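You operate a simulated robot arm through the tools that you are given. There is no shell and no other tool.

The job below is to be done with a simulated robot arm. You get a single attempt, and the scene is never put back.

Task
Put things in order on the door end of the bench. At the end: the teal tin (marked "GUM ARABIC") from the door end of the bench stands on top of the yellow suncatcher (marked "LEAD 55 cm"); the purple burnisher stands where the red brush stood; the grey pad stands where the teal tin stood; the red brush from the door end of the bench stands where the grey pad stood; whatever was shut is shut again. Leave all else as you found it, and nothing knocked over.

The check looks at the end state, three seconds after you hand in, the way a careful person would. Anything else that was tipped, shoved, dropped, spilled or broken makes it a failure.

Robot
A 6-joint arm with a two-finger parallel gripper, fixed in place. Base frame: the origin is at the foot of the arm, x ahead of it, y to its left, z up; the work surface is at about z = 0. Lengths are in mm, angles in degrees, forces in N, time in s.
With the tool pointing down near the work surface it reaches from about 120 to 500 mm from the base axis. Its first joint turns from -72.0 to 72.0 degrees. Payload 0.65 kg.
The tool frame sits at the grasp point between the pads (the TCP): z along the fingers, y along the line on which they close. The tips reach 25 mm beyond it. Largest opening 76 mm; finger width 18, thickness 10; the body of the gripper, 36 by 78 mm, starts 45 mm behind the TCP.
Orientation is that of the tool frame in the base frame, as a unit quaternion [w, x, y, z]. With the fingers straight down and closing along the base's y, the tool's x points along the base's -x, its y along +y and its z along -z.

Tools
- The arm moves only by the tool step_arm. Its argument "steps" is a list of rows, each a list of 7 numbers: the shift along the tool's x, y, z in mm, then the turn, a rotation vector about the tool's x, y, z in degrees, then the closure in counts, from 0 (fully open) to 255 (shut). In form: [[dx, dy, dz, ax, ay, az, jaw], ...]. A call has 1 to 20 rows; each row is the pose to reach, as a shift and turn from the pose commanded when the call began, along the tool's axes at that moment. Each row takes 0.2 s and may step no farther than 50 mm and 8.6 degrees from the row before; otherwise, or with a gripper value out of range, the whole call is refused. Where a pose cannot be reached the arm comes as near as it can. A force on the tool above 40 N (or 10 N above the force at the start of the call, whichever is more), or a blocked arm, ends the call early, and 0.2 s more pass. The fingers move at their own pace (about 108 mm/s each) and stop on an object; they squeeze with about 30 N. The grip force told is the motor's: it shows also when the fingers shut on nothing. Time passes only in rows, and 0.2 s behind the last, so rows that repeat a pose let the fingers close. It gives the time, the measured TCP pose, the force on the tool (base axes), the opening and the grip force at its end, in the units of the frame above (readings bear some noise), with the torque about the TCP (base axes, N m) and any sound that the robot's microphone picked up.
- Cameras (640 x 400 px; columns grow to the right, rows downward): "scene" is fixed at [66.5, 290.8, 393.8]; the picture's right is [-0.56, -0.83, 0.00], its down [-0.56, 0.38, -0.74] and it looks along [0.61, -0.41, -0.68] (base axes); focal length 214 px, centre (320, 200). "wrist" rides on the gripper at [58, 11, -81] in the tool frame; the picture's right is [-0.18, 0.98, 0.00], its down [-0.75, -0.14, -0.64] and it looks along [-0.63, -0.12, 0.77] (tool axes); focal length 243 px, centre (320, 200). There is no depth. A picture from a camera that has moved, and an enlarged one, comes with that camera's place and axes in the base frame and with its lens.
- grab_frame(camera): a new picture of that camera. No time passes.
- inspect(camera, box): a new picture of the part [left, top, right, bottom] of that camera's present view, enlarged. No time passes.
- finish_job(): hands the job in; it is judged then, once.

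Nothing tells you positions but the pictures and the camera data. Unless the task says otherwise, let go and move clear before handing in.

The tools are called after "Emit:" as a command line: name --pt "numbers of a row" for each row, then --argument value for the rest, lists and objects as JSON in quotes. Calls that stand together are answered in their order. step_arm: Moves the arm, as the interface text tells. Its arguments: {"type":"object","properties":{"steps":{"type":"array"}},"required":["steps"]} The other tools are called the same way: grab_frame (camera) takes a picture; inspect (camera, box) takes an enlarged picture of a part of a camera's view; finish_job () hands the job in.

At the start:

```text
time: 0.0
eef_pos: [234.6, 68.5, 308.9]
ee_rot: [0.0, -0.001, 1.0, 0.001]
contact_force: [0.7, 0.3, 0.1]
wrist_torque: [-0.02, 0.02, 0.01]
grip_width: 76.3
gripper_force: 0.1
```

scene: 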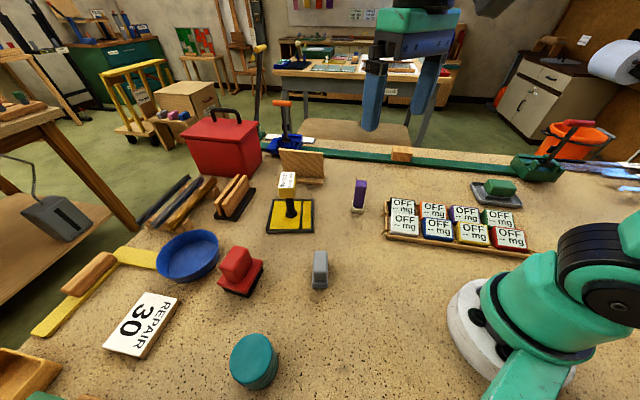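
wrist: 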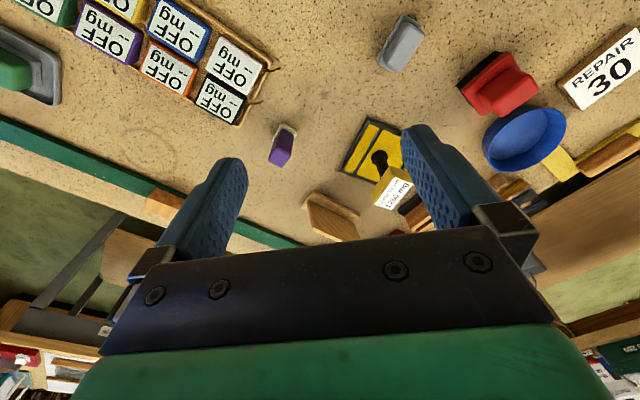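

I see a bench with a teal round tin, a grey pad, a red brush, a purple burnisher and a yellow object with a post; I need close-ups to identify labels before moving.

Emit:
inspect --camera "scene" --box '[200, 220, 360, 400]'

Emit:
inspect --camera "scene" --box '[200, 140, 400, 265]'

Emit:
inspect --camera "scene" --box '[0, 200, 240, 400]'

Emit:
inspect --camera "scene" --box '[360, 160, 560, 285]'

Emit:
inspect --camera "wrist" --box '[240, 0, 640, 250]'

```text
2.22 times, centred on (280, 310) of scene
camera zoom: at [66.5, 290.8, 393.8], right [-0.56, -0.83, 0.0], down [-0.56, 0.38, -0.74], along [0.61, -0.41, -0.68], focal length 477 px, centre (409, -44)
```

zoom: 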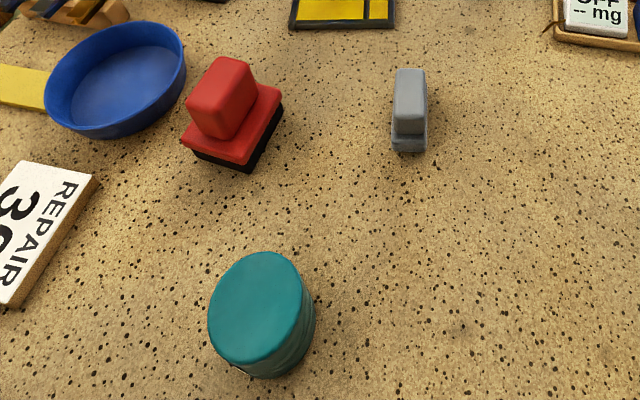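

```text
3.20 times, centred on (300, 202) of scene
camera zoom: at [66.5, 290.8, 393.8], right [-0.56, -0.83, 0.0], down [-0.56, 0.38, -0.74], along [0.61, -0.41, -0.68], focal length 686 px, centre (384, 192)
```

zoom: 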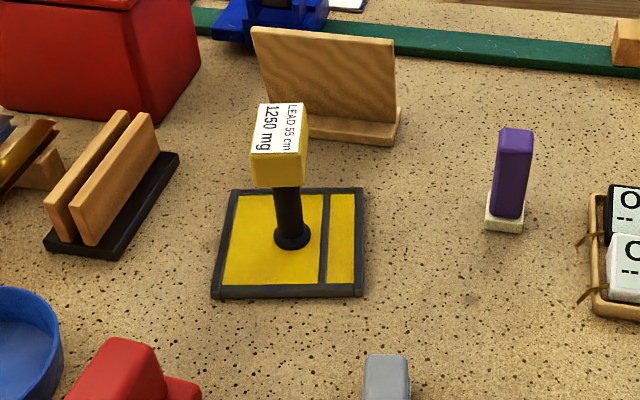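

```text
2.00 times, centred on (120, 300) of scene
camera zoom: at [66.5, 290.8, 393.8], right [-0.56, -0.83, 0.0], down [-0.56, 0.38, -0.74], along [0.61, -0.41, -0.68], focal length 429 px, centre (720, 0)
```

zoom: 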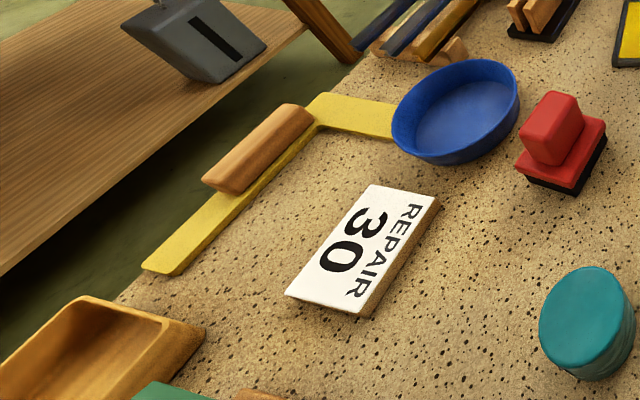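

```text
3.20 times, centred on (460, 222) of scene
camera zoom: at [66.5, 290.8, 393.8], right [-0.56, -0.83, 0.0], down [-0.56, 0.38, -0.74], along [0.61, -0.41, -0.68], focal length 686 px, centre (-128, 128)
```

zoom: 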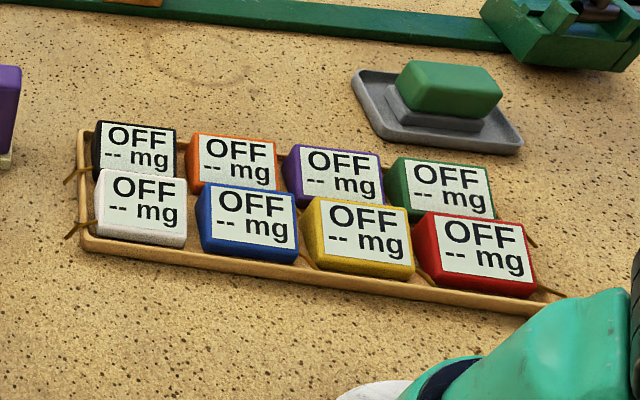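

```text
1.60 times, centred on (440, 125) of wrist
camera zoom: at [176.1, 78.8, 388.6], right [0.18, 0.98, 0.0], down [0.75, -0.14, 0.64], along [0.63, -0.12, -0.77], focal length 388 px, centre (128, 320)
```

zoom: 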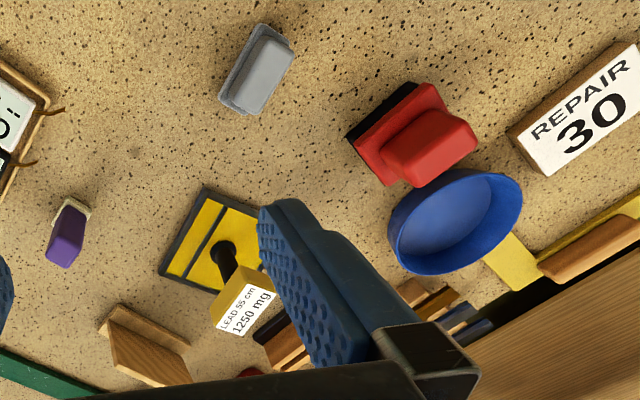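

The yellow item with the "LEAD 55 cm" label looks like a flat panel with a post and a labelled block. I'll bring the wrist camera closer to see its shape before deciding anything.

Emit:
step_arm --pt "0 30 20 0 0 0 0" --pt "20 60 40 0 0 0 0" --pt "40 80 60 0 0 0 0" --pt "40 80 60 0 0 0 0"

Emit:
grab_frame --camera "wrist"

Emit:
grab_frame --camera "scene"

```text
time: 1.0
eef_pos: [195.1, 151.9, 246.5]
ee_rot: [0.001, -0.001, 1.0, 0.001]
contact_force: [0.8, -0.5, -0.1]
wrist_torque: [0.01, -0.02, -0.03]
grip_width: 76.3
gripper_force: 0.1
```

```text
taken
camera wrist: at [136.4, 161.5, 326.7], right [0.18, 0.98, 0.0], down [0.75, -0.14, 0.64], along [0.63, -0.12, -0.77], focal length 243 px, centre (320, 200)
```

wrist: 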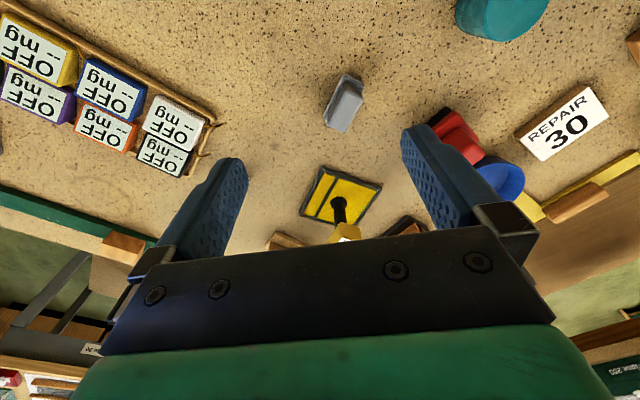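

```text
taken
```

scene: 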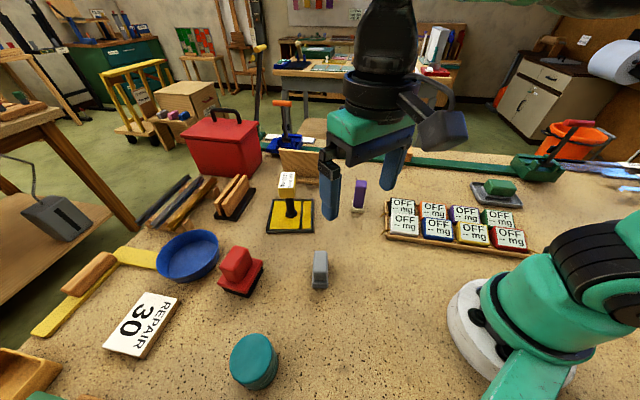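

The view is blocked low in the frame by the gripper; I'll move forward at a safe height so the yellow object appears in the clear upper part of the picture.

Emit:
step_arm --pt "-45 0 0 0 0 0 0" --pt "-90 0 0 0 0 0 0" --pt "-135 0 0 0 0 0 0" --pt "-165 0 0 0 0 0 0" --pt "-165 0 0 0 0 0 0"

Emit:
grab_frame --camera "wrist"

Emit:
inspect --camera "wrist" --box '[200, 0, 520, 200]'

```text
time: 2.2
eef_pos: [358.8, 151.9, 248.8]
ee_rot: [0.001, -0.001, 1.0, 0.0]
contact_force: [-0.6, -0.2, 0.5]
wrist_torque: [0.01, 0.04, 0.01]
grip_width: 76.1
gripper_force: 0.1
```

```text
taken
camera wrist: at [300.3, 160.2, 328.1], right [0.18, 0.98, 0.0], down [0.75, -0.14, 0.64], along [0.63, -0.12, -0.77], focal length 243 px, centre (320, 200)
```

wrist: 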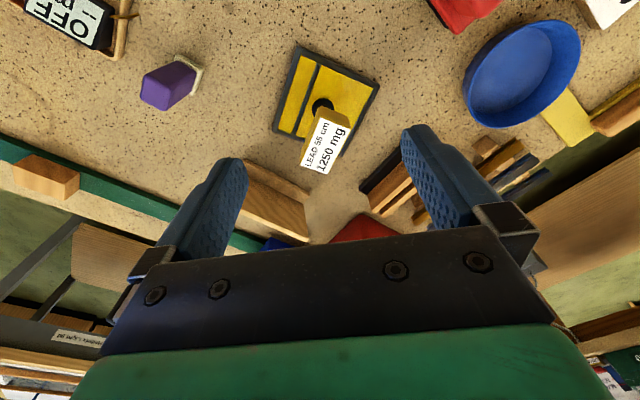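

```text
2.00 times, centred on (360, 100) of wrist
camera zoom: at [300.3, 160.2, 328.1], right [0.18, 0.98, 0.0], down [0.75, -0.14, 0.64], along [0.63, -0.12, -0.77], focal length 485 px, centre (240, 400)
```

zoom: 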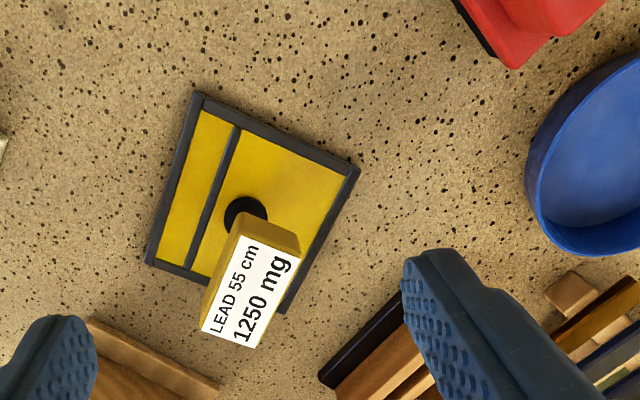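

The suncatcher is a ~107 mm yellow plate with a central post carrying a labelled block whose top is about z≈110 at roughly (410, 143). Next I look at the teal tin around (175, 331) to read its mark and shape.

Emit:
step_arm --pt "35 26 0 0 0 0 0" --pt "70 52 0 0 0 0 0" --pt "105 78 0 0 0 0 0" --pt "140 104 0 0 0 0 0" --pt "170 126 0 0 0 0 0" --pt "199 148 0 0 0 0 0" --pt "199 148 0 0 0 0 0"

Emit:
grab_frame --camera "wrist"

Emit:
grab_frame --camera "scene"

```text
time: 3.8
eef_pos: [159.2, 296.4, 251.5]
ee_rot: [0.001, 0.0, 1.0, 0.001]
contact_force: [-0.2, -0.4, -0.3]
wrist_torque: [-0.01, 0.01, 0.01]
grip_width: 75.8
gripper_force: 0.0
```

```text
taken
camera wrist: at [100.9, 306.3, 330.4], right [0.18, 0.98, 0.0], down [0.75, -0.14, 0.64], along [0.63, -0.12, -0.77], focal length 243 px, centre (320, 200)
```

wrist: 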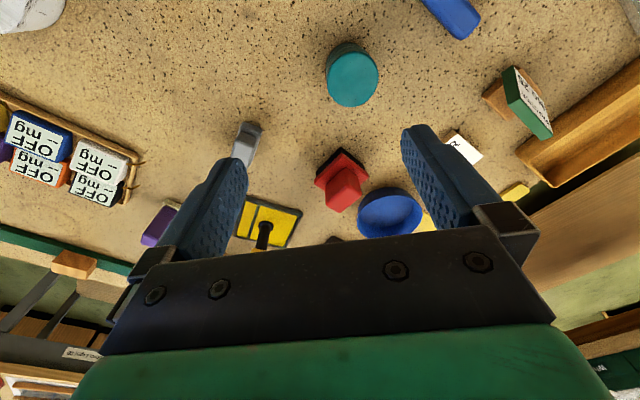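

```text
taken
```

scene: 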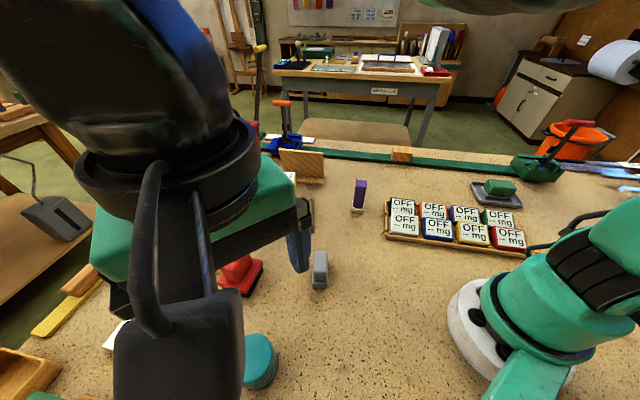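

Emit:
inspect --camera "wrist" --box '[270, 10, 430, 110]'

Emit:
inspect --camera "wrist" --box '[400, 0, 640, 150]'

Emit:
inspect --camera "wrist" --box '[220, 100, 460, 250]'

```text
4.00 times, centred on (350, 60) of wrist
camera zoom: at [100.9, 306.3, 330.4], right [0.18, 0.98, 0.0], down [0.75, -0.14, 0.64], along [0.63, -0.12, -0.77], focal length 970 px, centre (200, 760)
```

zoom: 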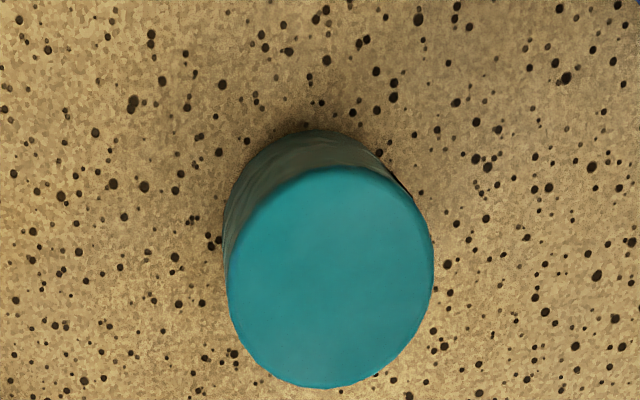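

```text
2.67 times, centred on (520, 75) of wrist
camera zoom: at [100.9, 306.3, 330.4], right [0.18, 0.98, 0.0], down [0.75, -0.14, 0.64], along [0.63, -0.12, -0.77], focal length 647 px, centre (-213, 533)
```

zoom: 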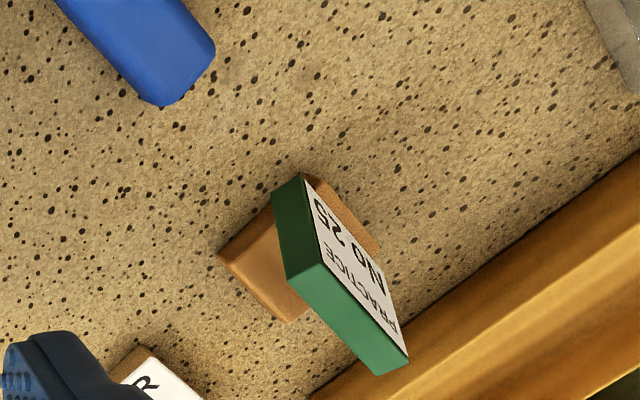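

```text
2.67 times, centred on (340, 175) of wrist
camera zoom: at [100.9, 306.3, 330.4], right [0.18, 0.98, 0.0], down [0.75, -0.14, 0.64], along [0.63, -0.12, -0.77], focal length 647 px, centre (267, 267)
```

zoom: 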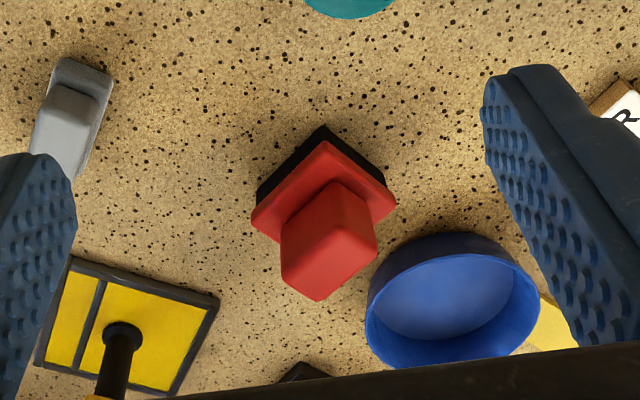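

The tin is a plain-lidded round can near (173, 328), about 55 mm across; red brush and grey pad lie as expected. I'll lower above the tin to measure it and look for its mark.

Emit:
step_arm --pt "0 15 20 0 0 -8 0" --pt "-5 25 40 0 0 -16 0" --pt "-10 32 60 0 0 -24 0" --pt "-14 32 70 0 0 -32 0" --pt "-14 32 75 0 0 -40 0" --pt "-14 32 75 0 0 -48 0" --pt "-14 32 75 0 0 -56 0" --pt "-14 32 75 0 0 -62 0" --pt "-14 32 75 0 0 -62 0"

Emit:
grab_frame --camera "wrist"

Emit:
grab_frame --camera "scene"

```text
time: 5.8
eef_pos: [174.5, 328.8, 174.9]
ee_rot: [0.001, -0.517, 0.856, 0.001]
contact_force: [0.2, 0.5, -0.5]
wrist_torque: [0.02, 0.0, 0.01]
grip_width: 76.2
gripper_force: 0.1
```

```text
taken
camera wrist: at [137.4, 281.2, 254.6], right [-0.78, 0.62, 0.0], down [0.47, 0.6, 0.65], along [0.4, 0.51, -0.76], focal length 243 px, centre (320, 200)
```

wrist: 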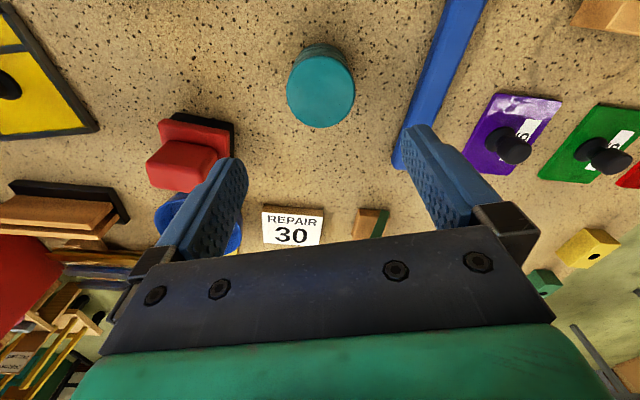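

```text
taken
```

scene: 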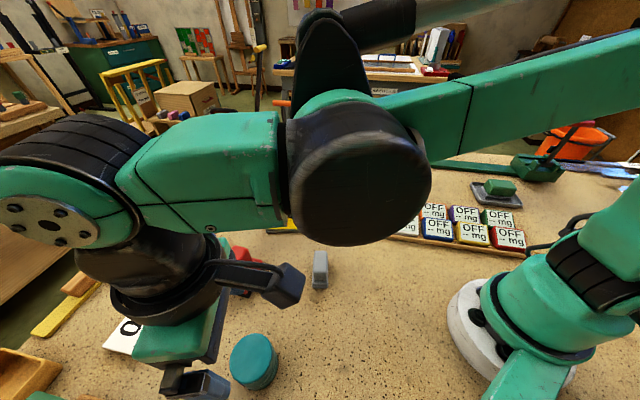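

There are more suncatchers (purple, green, red) beyond the blue bar. I'll zoom to compare them and the tin.

Emit:
inspect --camera "wrist" --box '[440, 60, 640, 190]'

Emit:
inspect --camera "wrist" --box '[250, 20, 410, 150]'

Emit:
inspect --camera "wrist" --box '[0, 0, 260, 200]'

```text
3.08 times, centred on (540, 125) of wrist
camera zoom: at [137.4, 281.2, 254.6], right [-0.78, 0.62, 0.0], down [0.47, 0.6, 0.65], along [0.4, 0.51, -0.76], focal length 746 px, centre (-357, 431)
```

zoom: 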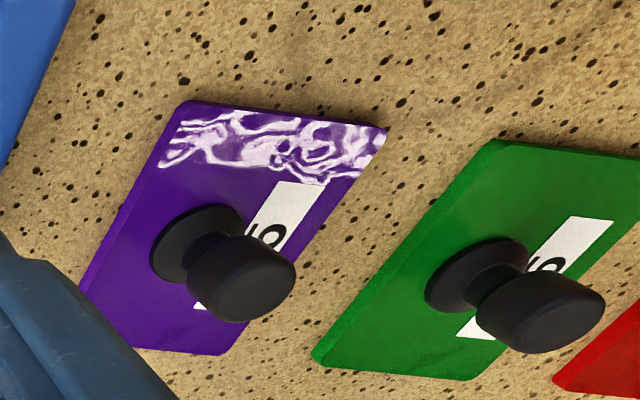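

```text
3.08 times, centred on (330, 85) of wrist
camera zoom: at [137.4, 281.2, 254.6], right [-0.78, 0.62, 0.0], down [0.47, 0.6, 0.65], along [0.4, 0.51, -0.76], focal length 746 px, centre (289, 554)
```

zoom: 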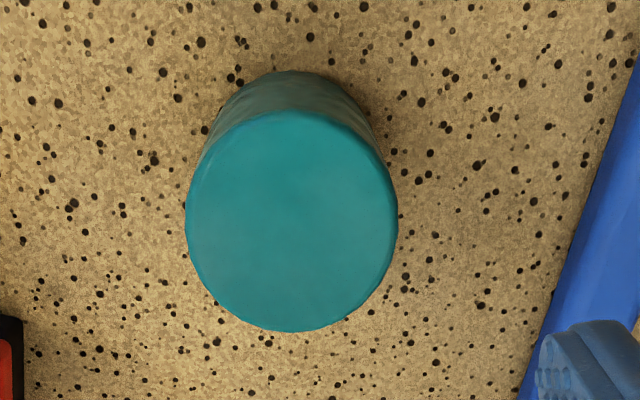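

```text
2.00 times, centred on (130, 100) of wrist
camera zoom: at [137.4, 281.2, 254.6], right [-0.78, 0.62, 0.0], down [0.47, 0.6, 0.65], along [0.4, 0.51, -0.76], focal length 485 px, centre (700, 400)
```

zoom: 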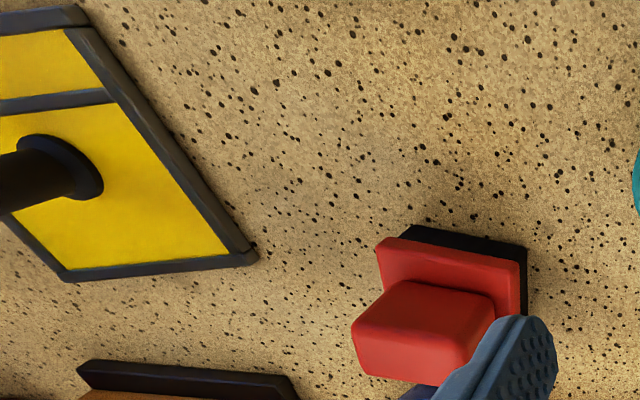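

The tin measures about 56 mm across, 45 mm tall, centred near (174, 329); the block on the suncatcher's post is centred near (412, 144) with its top at z≈113. Before touching anything I'll scan the other side of the bench for look-alike tins or brushes.

Emit:
step_arm --pt "0 0 -40 0 0 0 0" --pt "0 0 -80 0 0 8 0" --pt "0 -20 -110 0 0 16 0" --pt "0 -60 -110 0 0 24 0" --pt "0 -105 -110 0 0 32 0" --pt "0 -150 -110 0 0 40 0" --pt "0 -195 -110 0 0 48 0" --pt "15 -235 -110 0 0 56 0" --pt "40 -275 -110 0 0 62 0" --pt "40 -275 -110 0 0 62 0"

Emit:
grab_frame --camera "wrist"

Emit:
grab_frame --camera "scene"

```text
time: 8.0
eef_pos: [389.9, 161.1, 274.4]
ee_rot: [0.001, 0.0, 1.0, 0.001]
contact_force: [-0.5, -0.5, 0.1]
wrist_torque: [0.01, 0.03, 0.01]
grip_width: 76.0
gripper_force: 0.1
out of reach, approached as far as the arm can: row 8, 9, 10
```

```text
taken
camera wrist: at [332.3, 170.3, 354.9], right [0.18, 0.98, 0.0], down [0.75, -0.14, 0.64], along [0.63, -0.12, -0.77], focal length 243 px, centre (320, 200)
```

wrist: 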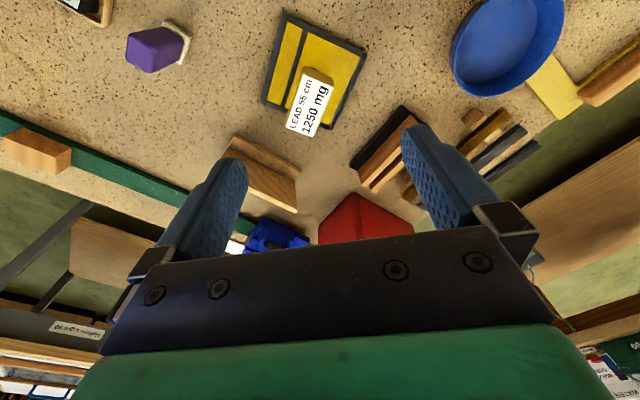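

```text
taken
```

scene: 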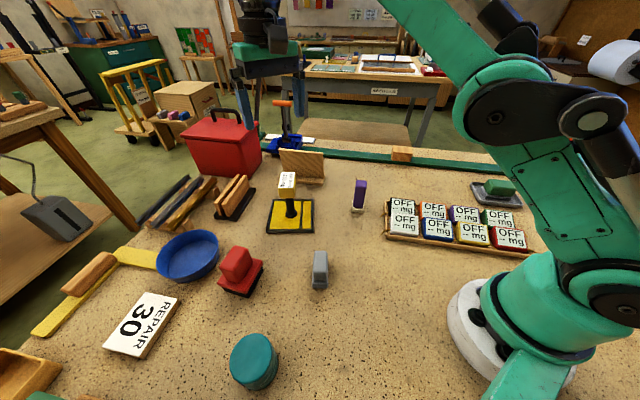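

That sweep ended over the suncatcher (the shift was in rotated tool axes), still high and clear. Now I continue to the right-hand side for the look-around.

Emit:
step_arm --pt "25 -35 5 0 0 0 0" --pt "50 -70 15 0 0 5 0" --pt "75 -110 25 0 0 10 0" --pt "100 -150 25 0 0 15 0" --pt "125 -190 25 0 0 20 0" --pt "145 -230 25 0 0 25 0" --pt "149 -275 25 0 0 30 0" --pt "149 -315 25 0 0 35 0" --pt "149 -315 25 0 0 35 0"

Emit:
grab_frame --camera "wrist"

Emit:
grab_frame --camera "scene"

```text
time: 10.0
eef_pos: [237.6, -154.2, 251.1]
ee_rot: [0.001, 0.3, 0.954, 0.002]
contact_force: [-0.3, -0.5, 0.0]
wrist_torque: [-0.01, -0.03, -0.01]
grip_width: 75.9
gripper_force: 0.1
```

```text
taken
camera wrist: at [197.3, -112.9, 331.6], right [0.71, 0.7, 0.0], down [0.54, -0.55, 0.64], along [0.45, -0.46, -0.77], focal length 243 px, centre (320, 200)
```

wrist: 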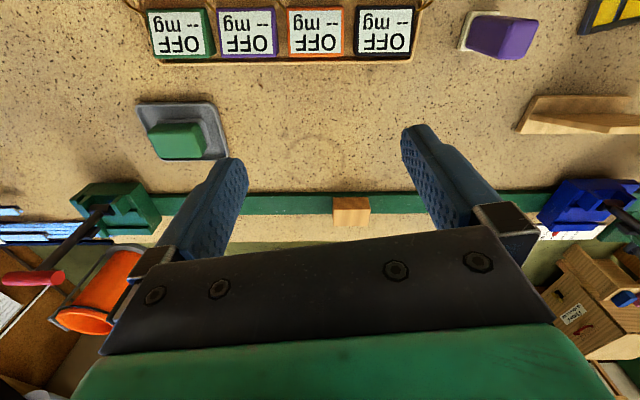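

```text
taken
```

scene: 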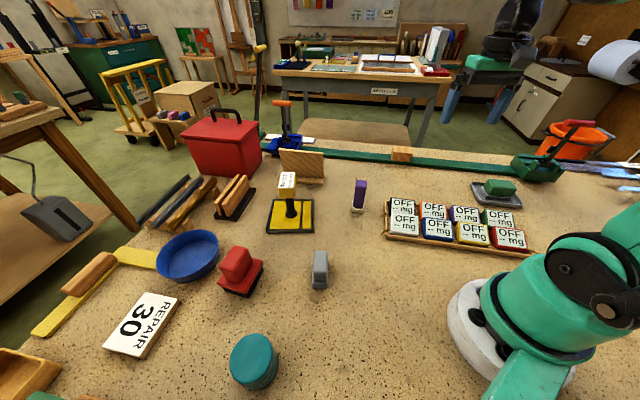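

This side holds only the tray, the green pad in its dish and vises. I'll look once more further to the right.

Emit:
step_arm --pt "10 -30 0 0 0 8 0" --pt "20 -60 0 0 0 16 0" --pt "30 -90 0 0 0 24 0" --pt "40 -110 0 0 0 30 0" --pt "40 -110 0 0 0 30 0"

Emit:
grab_frame --camera "wrist"

```text
time: 11.2
eef_pos: [144.3, -219.6, 251.6]
ee_rot: [-0.001, 0.537, 0.844, 0.001]
contact_force: [0.5, -0.6, -1.1]
wrist_torque: [-0.01, 0.01, -0.01]
grip_width: 76.0
gripper_force: 0.1
```

```text
taken
camera wrist: at [129.7, -164.2, 331.5], right [0.97, 0.25, 0.0], down [0.19, -0.74, 0.64], along [0.16, -0.62, -0.77], focal length 243 px, centre (320, 200)
```

wrist: 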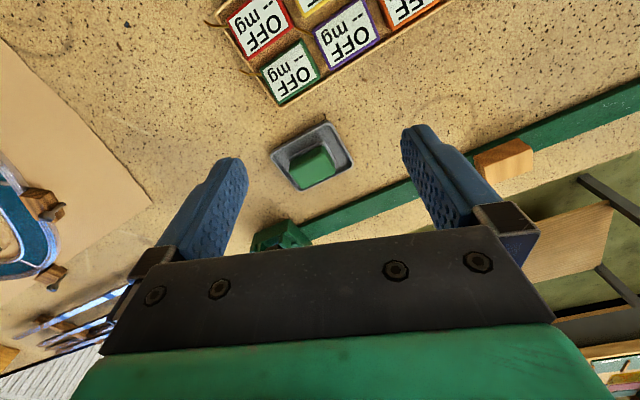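

No duplicate tins or brushes anywhere reachable, so the targets are the ones identified. I'm swinging back at safe height to hover over the tin at (174, 329).

Emit:
step_arm --pt "9 35.8 0 0 0 -8.4 0" --pt "18 71.7 0 0 0 -16.8 0" --pt "27 107.5 0 0 0 -25.2 0" --pt "56.8 132.5 0 0 0 -33.6 0" --pt "86.5 157.4 0 0 0 -42 0" --pt "116.3 182.4 0 0 0 -50.4 0" --pt "146 207.3 0 0 0 -58.8 0" --pt "182.1 218.6 0 0 0 -67.2 0" --pt "218.2 230 0 0 0 -75.6 0" --pt "254.3 241.3 0 0 0 -84 0" --pt "290.4 252.6 0 0 0 -92.4 0" --pt "339 254.3 0 0 0 -100.8 0" --pt "387.5 256 0 0 0 -109.2 0" --pt "436.1 257.8 0 0 0 -117.6 0" --pt "484.7 259.5 0 0 0 -126 0" --pt "484.7 259.5 0 0 0 -126 0"

Emit:
grab_frame --camera "wrist"

```text
time: 14.6
eef_pos: [173.6, 328.4, 252.8]
ee_rot: [0.001, -0.509, 0.861, 0.002]
contact_force: [-0.2, 0.2, 0.1]
wrist_torque: [-0.02, 0.0, -0.04]
grip_width: 75.9
gripper_force: 0.1
```

```text
taken
camera wrist: at [135.5, 282.3, 333.0], right [-0.77, 0.63, 0.0], down [0.49, 0.59, 0.65], along [0.41, 0.5, -0.76], focal length 243 px, centre (320, 200)
```

wrist: 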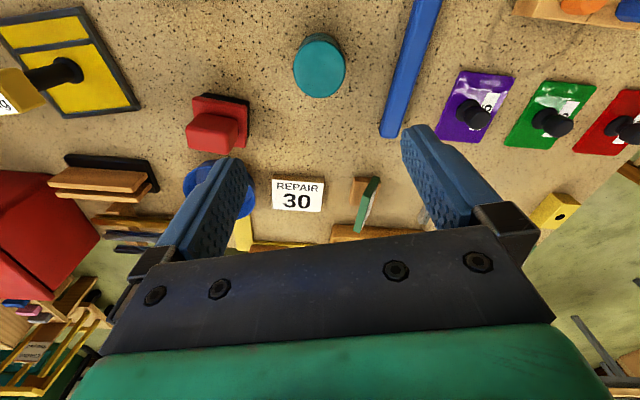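

The tin is directly below the gripper. I'll descend to just above it and check centring between the fingers.

Emit:
step_arm --pt "0 0 45 0 0 0 0" --pt "0 0 90 0 0 0 0" --pt "0 0 130 0 0 0 0" --pt "0 0 155 0 0 0 0" --pt "0 0 155 0 0 0 0"

Emit:
grab_frame --camera "wrist"

Emit:
grab_frame --camera "scene"

```text
time: 15.8
eef_pos: [174.4, 329.6, 97.1]
ee_rot: [0.001, -0.509, 0.861, 0.001]
contact_force: [0.3, 0.1, -0.2]
wrist_torque: [-0.01, 0.01, 0.01]
grip_width: 76.0
gripper_force: 0.0
```

```text
taken
camera wrist: at [136.8, 282.1, 177.1], right [-0.77, 0.64, 0.0], down [0.49, 0.59, 0.65], along [0.41, 0.5, -0.76], focal length 243 px, centre (320, 200)
```

wrist: 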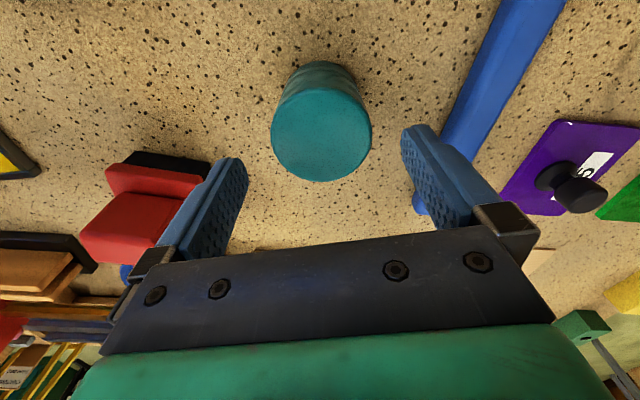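

```text
taken
```

scene: 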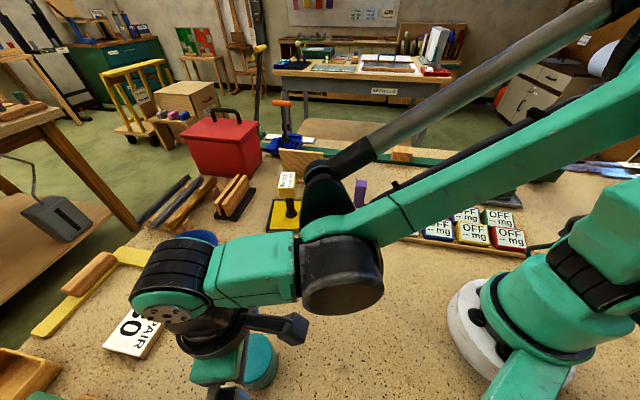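

The tin is centred between the fingers. I descend to TCP z≈32 and close.

Emit:
step_arm --pt "0 0 25 0 0 0 0" --pt "0 0 45 0 0 0 0" --pt "0 0 58 0 0 0 0" --pt "0 0 65 0 0 0 0" --pt "0 0 65 0 0 0 0"

Emit:
grab_frame --camera "wrist"

```text
time: 17.0
eef_pos: [175.4, 329.0, 32.1]
ee_rot: [0.002, -0.507, 0.862, 0.001]
contact_force: [0.6, 0.8, -0.5]
wrist_torque: [-0.01, 0.02, -0.03]
grip_width: 76.0
gripper_force: 0.0
```

```text
taken
camera wrist: at [137.3, 282.0, 111.2], right [-0.77, 0.64, 0.0], down [0.49, 0.59, 0.65], along [0.41, 0.5, -0.76], focal length 243 px, centre (320, 200)
```

wrist: 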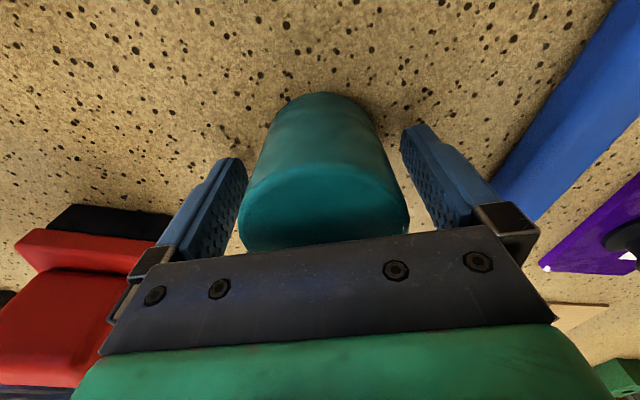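

Fingers straddle the tin evenly with no contact. Closing now.

Emit:
step_arm --pt "0 0 0 0 0 0 255" --pt "0 0 0 0 0 0 255" --pt "0 0 0 0 0 0 255"

Emit:
grab_frame --camera "wrist"

```text
time: 17.8
eef_pos: [175.5, 328.6, 31.9]
ee_rot: [0.002, -0.508, 0.861, 0.001]
contact_force: [0.1, -0.5, -0.5]
wrist_torque: [0.0, -0.02, 0.01]
grip_width: 52.7
gripper_force: 29.6
```

```text
taken
camera wrist: at [137.3, 282.0, 111.3], right [-0.77, 0.64, 0.0], down [0.49, 0.59, 0.65], along [0.41, 0.5, -0.76], focal length 243 px, centre (320, 200)
```

wrist: 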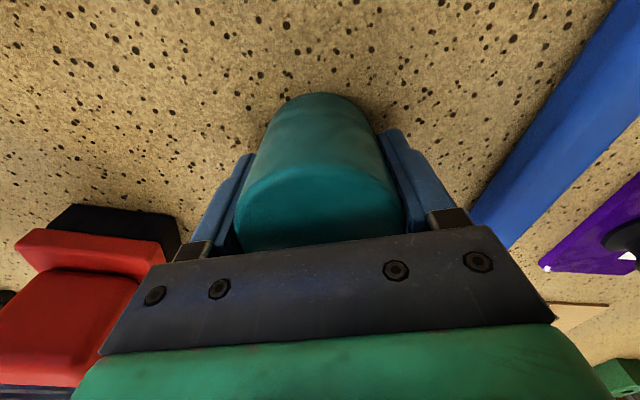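

The tin is held at 52.7 mm width; its centre (original spot) is about (174, 328) and its height about 62 mm. I'll lift it gently and check that it came along whole.

Emit:
step_arm --pt "0 0 -5 0 0 0 255" --pt "0 0 -15 0 0 0 255" --pt "0 0 -40 0 0 0 255" --pt "0 0 -80 0 0 0 255" --pt "0 0 -125 0 0 0 255" --pt "0 0 -165 0 0 0 255" --pt "0 0 -165 0 0 0 255"

Emit:
grab_frame --camera "wrist"

Emit:
grab_frame --camera "scene"

```text
time: 19.4
eef_pos: [170.7, 327.4, 197.5]
ee_rot: [0.002, -0.509, 0.861, 0.002]
contact_force: [-0.2, 0.5, -1.5]
wrist_torque: [0.01, -0.02, 0.04]
grip_width: 52.8
gripper_force: 30.0
```

```text
taken
camera wrist: at [134.3, 279.4, 278.2], right [-0.77, 0.64, 0.0], down [0.49, 0.59, 0.65], along [0.41, 0.5, -0.76], focal length 243 px, centre (320, 200)
```

wrist: 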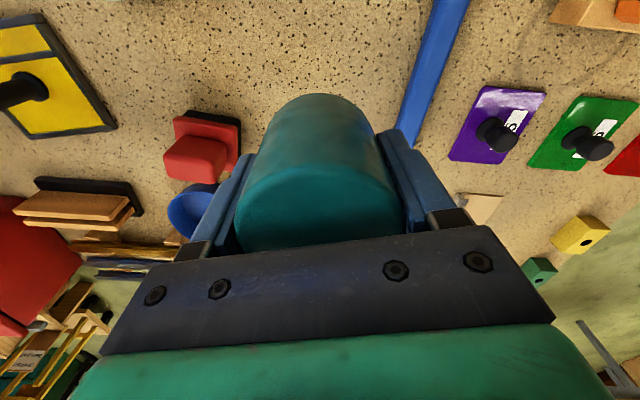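

```text
taken
```

scene: 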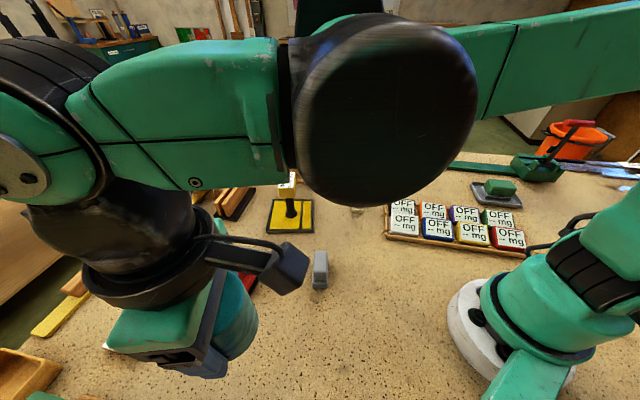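

The tin is up and intact, roughly 1.5 N. I carry it at height to above the suncatcher block at (412, 144).

Emit:
step_arm --pt "6.3 -42.8 0 0 0 5.8 255" --pt "12.7 -85.5 0 0 0 11.6 255" --pt "19 -128.3 0 0 0 17.4 255" --pt "25.3 -171.1 0 0 0 23.2 255" --pt "31.6 -213.9 0 0 0 29 255" --pt "38 -256.6 0 0 0 35 255" --pt "44.3 -299.4 0 0 0 41 255" --pt "44.3 -299.4 0 0 0 41 255" --pt "44.3 -299.4 0 0 0 41 255"

Emit:
grab_frame --camera "wrist"

Emit:
grab_frame --camera "scene"

Emit:
inspect --camera "scene" --box '[220, 100, 380, 250]'

```text
time: 21.4
eef_pos: [413.8, 143.1, 195.1]
ee_rot: [0.0, -0.174, 0.985, 0.002]
contact_force: [-0.6, -0.5, -1.2]
wrist_torque: [-0.03, 0.03, -0.04]
grip_width: 52.6
gripper_force: 29.6
```

```text
taken
camera wrist: at [356.1, 132.3, 275.9], right [-0.16, 0.99, 0.0], down [0.75, 0.12, 0.64], along [0.64, 0.11, -0.76], focal length 243 px, centre (320, 200)
```

wrist: 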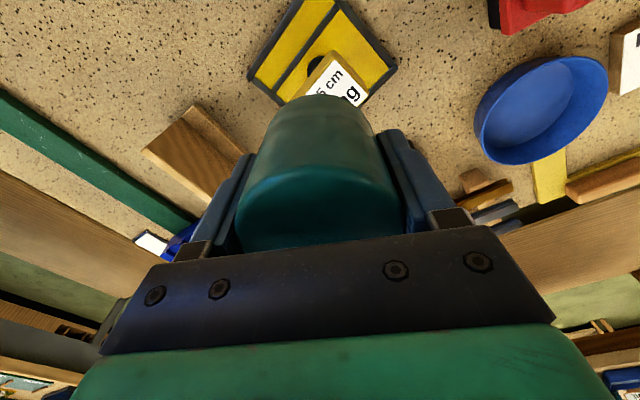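

```text
taken
```

scene: 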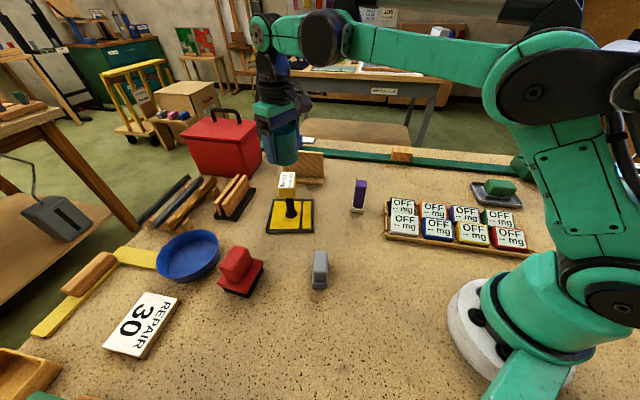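

```text
2.67 times, centred on (300, 175) of scene
camera zoom: at [66.6, 290.7, 393.8], right [-0.56, -0.83, 0.0], down [-0.56, 0.38, -0.74], along [0.61, -0.41, -0.68], focal length 572 px, centre (373, 267)
```

zoom: 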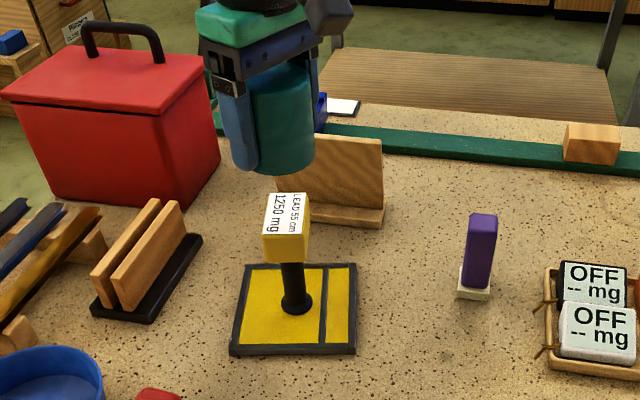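

The tin hovers roughly above the block. I'll zoom to refine the block's location relative to the tin before lowering.

Emit:
inspect --camera "wrist" --box '[240, 0, 420, 120]'

Emit:
inspect --camera "scene" --box '[250, 120, 340, 240]'

```text
3.33 times, centred on (330, 60) of wrist
camera zoom: at [356.1, 132.3, 275.9], right [-0.16, 0.99, 0.0], down [0.75, 0.12, 0.64], along [0.64, 0.11, -0.76], focal length 809 px, centre (287, 667)
```

zoom: 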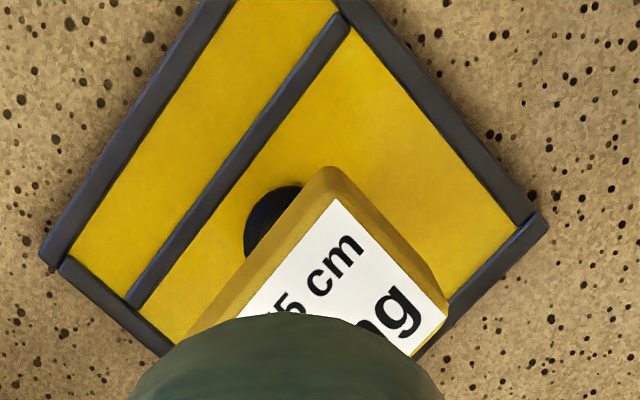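

```text
3.33 times, centred on (295, 180) of scene
camera zoom: at [66.6, 290.7, 393.8], right [-0.56, -0.83, 0.0], down [-0.56, 0.38, -0.74], along [0.61, -0.41, -0.68], focal length 715 px, centre (403, 267)
```

zoom: 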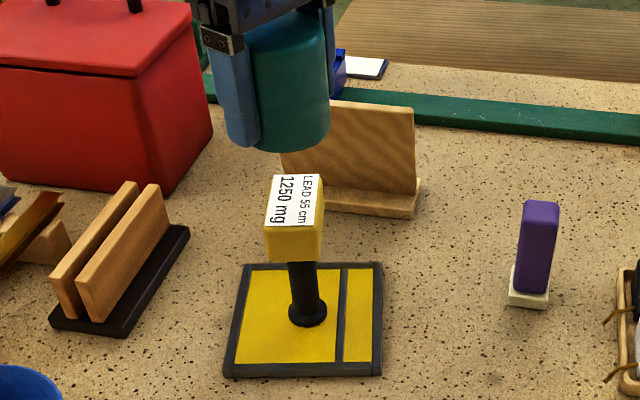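

Block top centre is confirmed at about (412.5, 143.5, 113.5) from three views, and the tin is within ~1.5 mm of it. I'll lower most of the way and check the gap.

Emit:
step_arm --pt "0 0 15 0 0 0 255" --pt "0 0 30 0 0 0 255" --pt "0 0 40 0 0 0 255" --pt "0 0 44 0 0 0 255" --pt "0 0 44 0 0 0 255"

Emit:
inspect --camera "scene" --box '[250, 130, 340, 250]'

Emit:
grab_frame --camera "wrist"

```text
time: 22.6
eef_pos: [414.8, 144.0, 153.0]
ee_rot: [0.0, -0.174, 0.985, 0.001]
contact_force: [-0.7, 1.4, -1.6]
wrist_torque: [0.02, -0.05, -0.01]
grip_width: 53.0
gripper_force: 29.9
```

```text
3.33 times, centred on (295, 190) of scene
camera zoom: at [66.5, 290.8, 393.8], right [-0.56, -0.83, 0.0], down [-0.56, 0.38, -0.74], along [0.61, -0.41, -0.68], focal length 715 px, centre (403, 233)
```

zoom: 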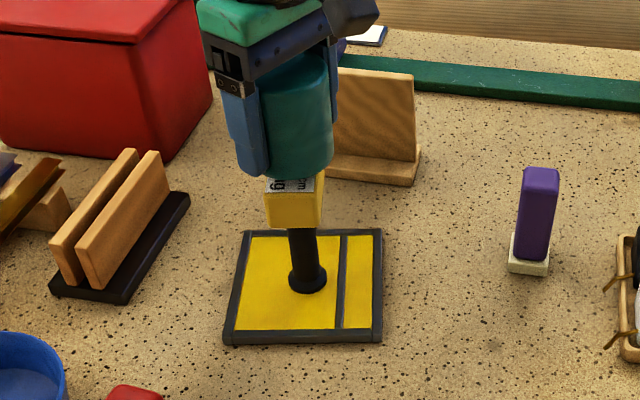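

```text
taken
camera wrist: at [356.5, 133.2, 232.2], right [-0.16, 0.99, 0.0], down [0.75, 0.12, 0.64], along [0.64, 0.11, -0.76], focal length 243 px, centre (320, 200)
```

wrist: 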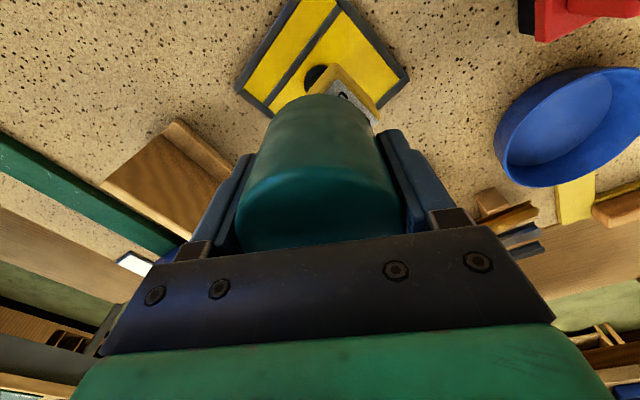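

The tin is ~7 mm above the block and centred. I'll shift 2 mm back and lower in small increments watching the contact force.

Emit:
step_arm --pt "2 0 2 0 0 0 255" --pt "2 0 4 0 0 0 255" --pt "2 0 5 0 0 0 255" --pt "2 0 5 0 0 0 255"

Emit:
inspect --camera "scene" --box '[250, 130, 340, 250]'

```text
time: 23.6
eef_pos: [412.2, 144.1, 148.9]
ee_rot: [0.001, -0.175, 0.985, 0.001]
contact_force: [0.4, -0.5, -1.6]
wrist_torque: [-0.04, -0.02, -0.01]
grip_width: 52.6
gripper_force: 30.3
```

```text
3.33 times, centred on (295, 190) of scene
camera zoom: at [66.5, 290.8, 393.8], right [-0.56, -0.83, 0.0], down [-0.56, 0.38, -0.74], along [0.61, -0.41, -0.68], focal length 715 px, centre (403, 233)
```

zoom: 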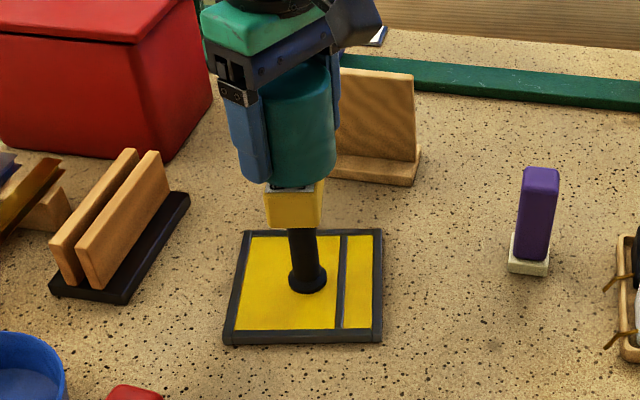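

Emit:
step_arm --pt "0 0 1 0 0 0 255" --pt "0 0 2 0 0 0 255" --pt "0 0 2 0 0 0 255"

Emit:
inspect --camera "scene" --box '[265, 140, 325, 220]'

```text
time: 24.4
eef_pos: [413.3, 143.6, 145.9]
ee_rot: [0.001, -0.175, 0.985, 0.001]
contact_force: [0.0, 0.9, -1.8]
wrist_torque: [-0.01, -0.01, 0.0]
grip_width: 52.4
gripper_force: 29.9
```

```text
5.00 times, centred on (295, 180) of scene
camera zoom: at [66.5, 290.8, 393.8], right [-0.56, -0.83, 0.0], down [-0.56, 0.38, -0.74], along [0.61, -0.41, -0.68], focal length 1072 px, centre (445, 300)
```

zoom: 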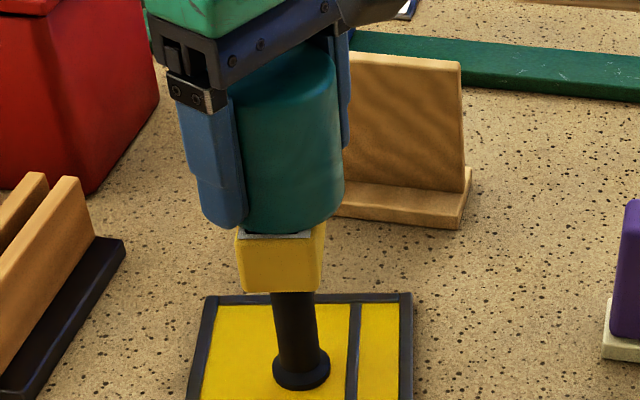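

Still no contact force, gap looks tiny. Lowering 1 mm at a time.

Emit:
step_arm --pt "0 0 1 0 0 0 255" --pt "0 0 1 0 0 0 255"

Emit:
step_arm --pt "0 0 1 0 0 0 255" --pt "0 0 1 0 0 0 255"

```text
time: 25.0
eef_pos: [413.3, 143.0, 143.9]
ee_rot: [0.0, -0.175, 0.984, 0.002]
contact_force: [-0.2, 0.4, -2.1]
wrist_torque: [-0.01, 0.0, -0.04]
grip_width: 52.6
gripper_force: 31.0
```

```text
time: 25.6
eef_pos: [413.6, 143.3, 144.7]
ee_rot: [0.0, -0.173, 0.985, 0.001]
contact_force: [-3.3, 1.2, 17.0]
wrist_torque: [0.03, 0.02, 0.04]
grip_width: 52.3
gripper_force: 29.8
```

Contact felt (17 N). I'll ease up slightly and open the fingers slowly.

Emit:
step_arm --pt "0 0 -0.6 0 0 0 255" --pt "0 0 -0.6 0 0 0 255"

```text
time: 26.2
eef_pos: [413.8, 143.2, 144.2]
ee_rot: [0.001, -0.174, 0.985, 0.002]
contact_force: [-0.1, 0.3, -0.2]
wrist_torque: [0.03, 0.01, 0.0]
grip_width: 52.5
gripper_force: 30.1
```

The tin's weight is now carried by the block. Opening gradually.

Emit:
step_arm --pt "0 0 0 0 0 0 72" --pt "0 0 0 0 0 0 60" --pt "0 0 0 0 0 0 30" --pt "0 0 0 0 0 0 0" --pt "0 0 0 0 0 0 0"

Emit:
inspect --camera "scene" --box '[250, 120, 340, 240]'

Emit:
grab_frame --camera "wrist"

```text
time: 27.4
eef_pos: [413.3, 143.7, 144.8]
ee_rot: [0.0, -0.174, 0.985, 0.001]
contact_force: [0.2, -0.2, 0.1]
wrist_torque: [0.0, 0.02, 0.0]
grip_width: 76.1
gripper_force: 0.0
```

```text
3.33 times, centred on (295, 180) of scene
camera zoom: at [66.5, 290.8, 393.8], right [-0.56, -0.83, 0.0], down [-0.56, 0.38, -0.74], along [0.61, -0.41, -0.68], focal length 715 px, centre (403, 267)
```

zoom: 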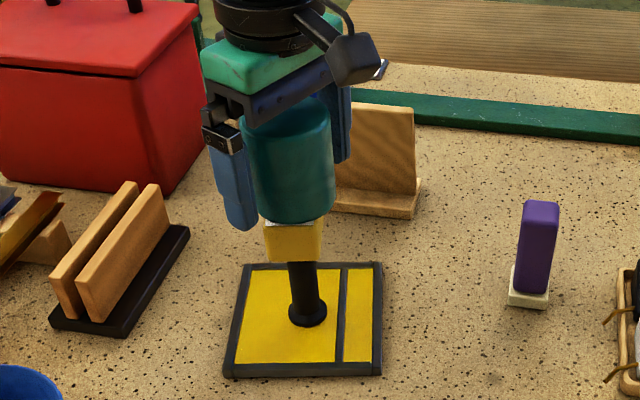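

```text
taken
camera wrist: at [355.1, 133.1, 224.5], right [-0.16, 0.99, 0.0], down [0.75, 0.12, 0.64], along [0.64, 0.11, -0.76], focal length 243 px, centre (320, 200)
```

wrist: 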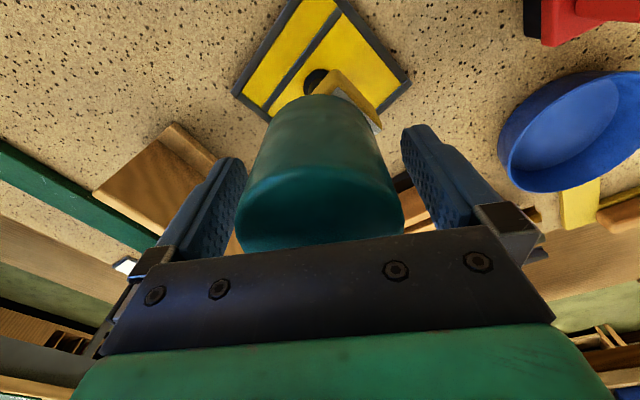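

The tin stands upright and free on the block. Rising straight up, well clear of its top (~176 mm).

Emit:
step_arm --pt "0 0 -15 0 0 0 0" --pt "0 0 -40 0 0 0 0" --pt "0 0 -75 0 0 0 0" --pt "0 0 -105 0 0 0 0" --pt "0 0 -105 0 0 0 0"

Emit:
grab_frame --camera "scene"

Emit:
grab_frame --camera "wrist"

```text
time: 28.6
eef_pos: [412.4, 145.8, 249.2]
ee_rot: [0.001, -0.175, 0.985, 0.001]
contact_force: [0.4, 0.1, -1.0]
wrist_torque: [0.03, 0.02, -0.02]
grip_width: 75.8
gripper_force: 0.1
```

```text
taken
```

scene: 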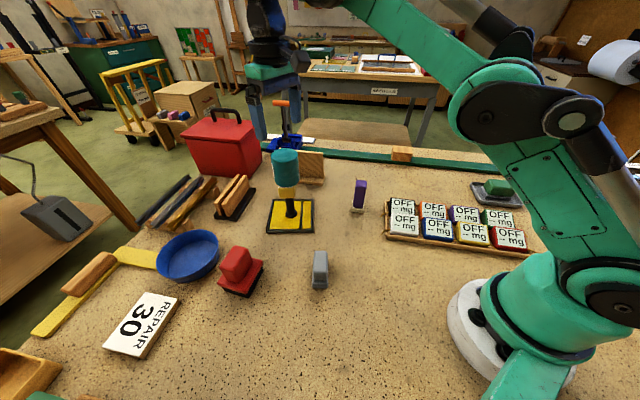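

```text
taken
camera wrist: at [354.7, 134.1, 328.8], right [-0.16, 0.99, 0.0], down [0.75, 0.12, 0.64], along [0.64, 0.11, -0.76], focal length 243 px, centre (320, 200)
```

wrist: 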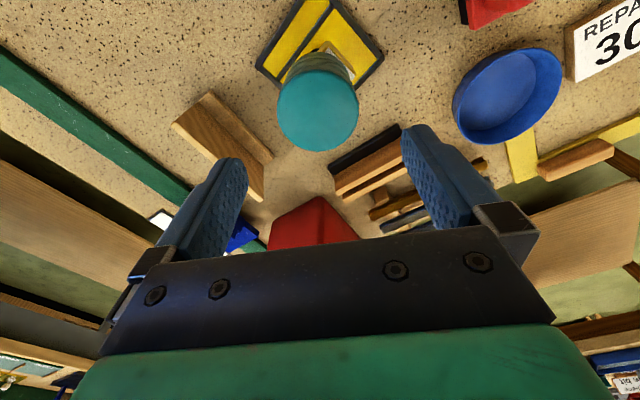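

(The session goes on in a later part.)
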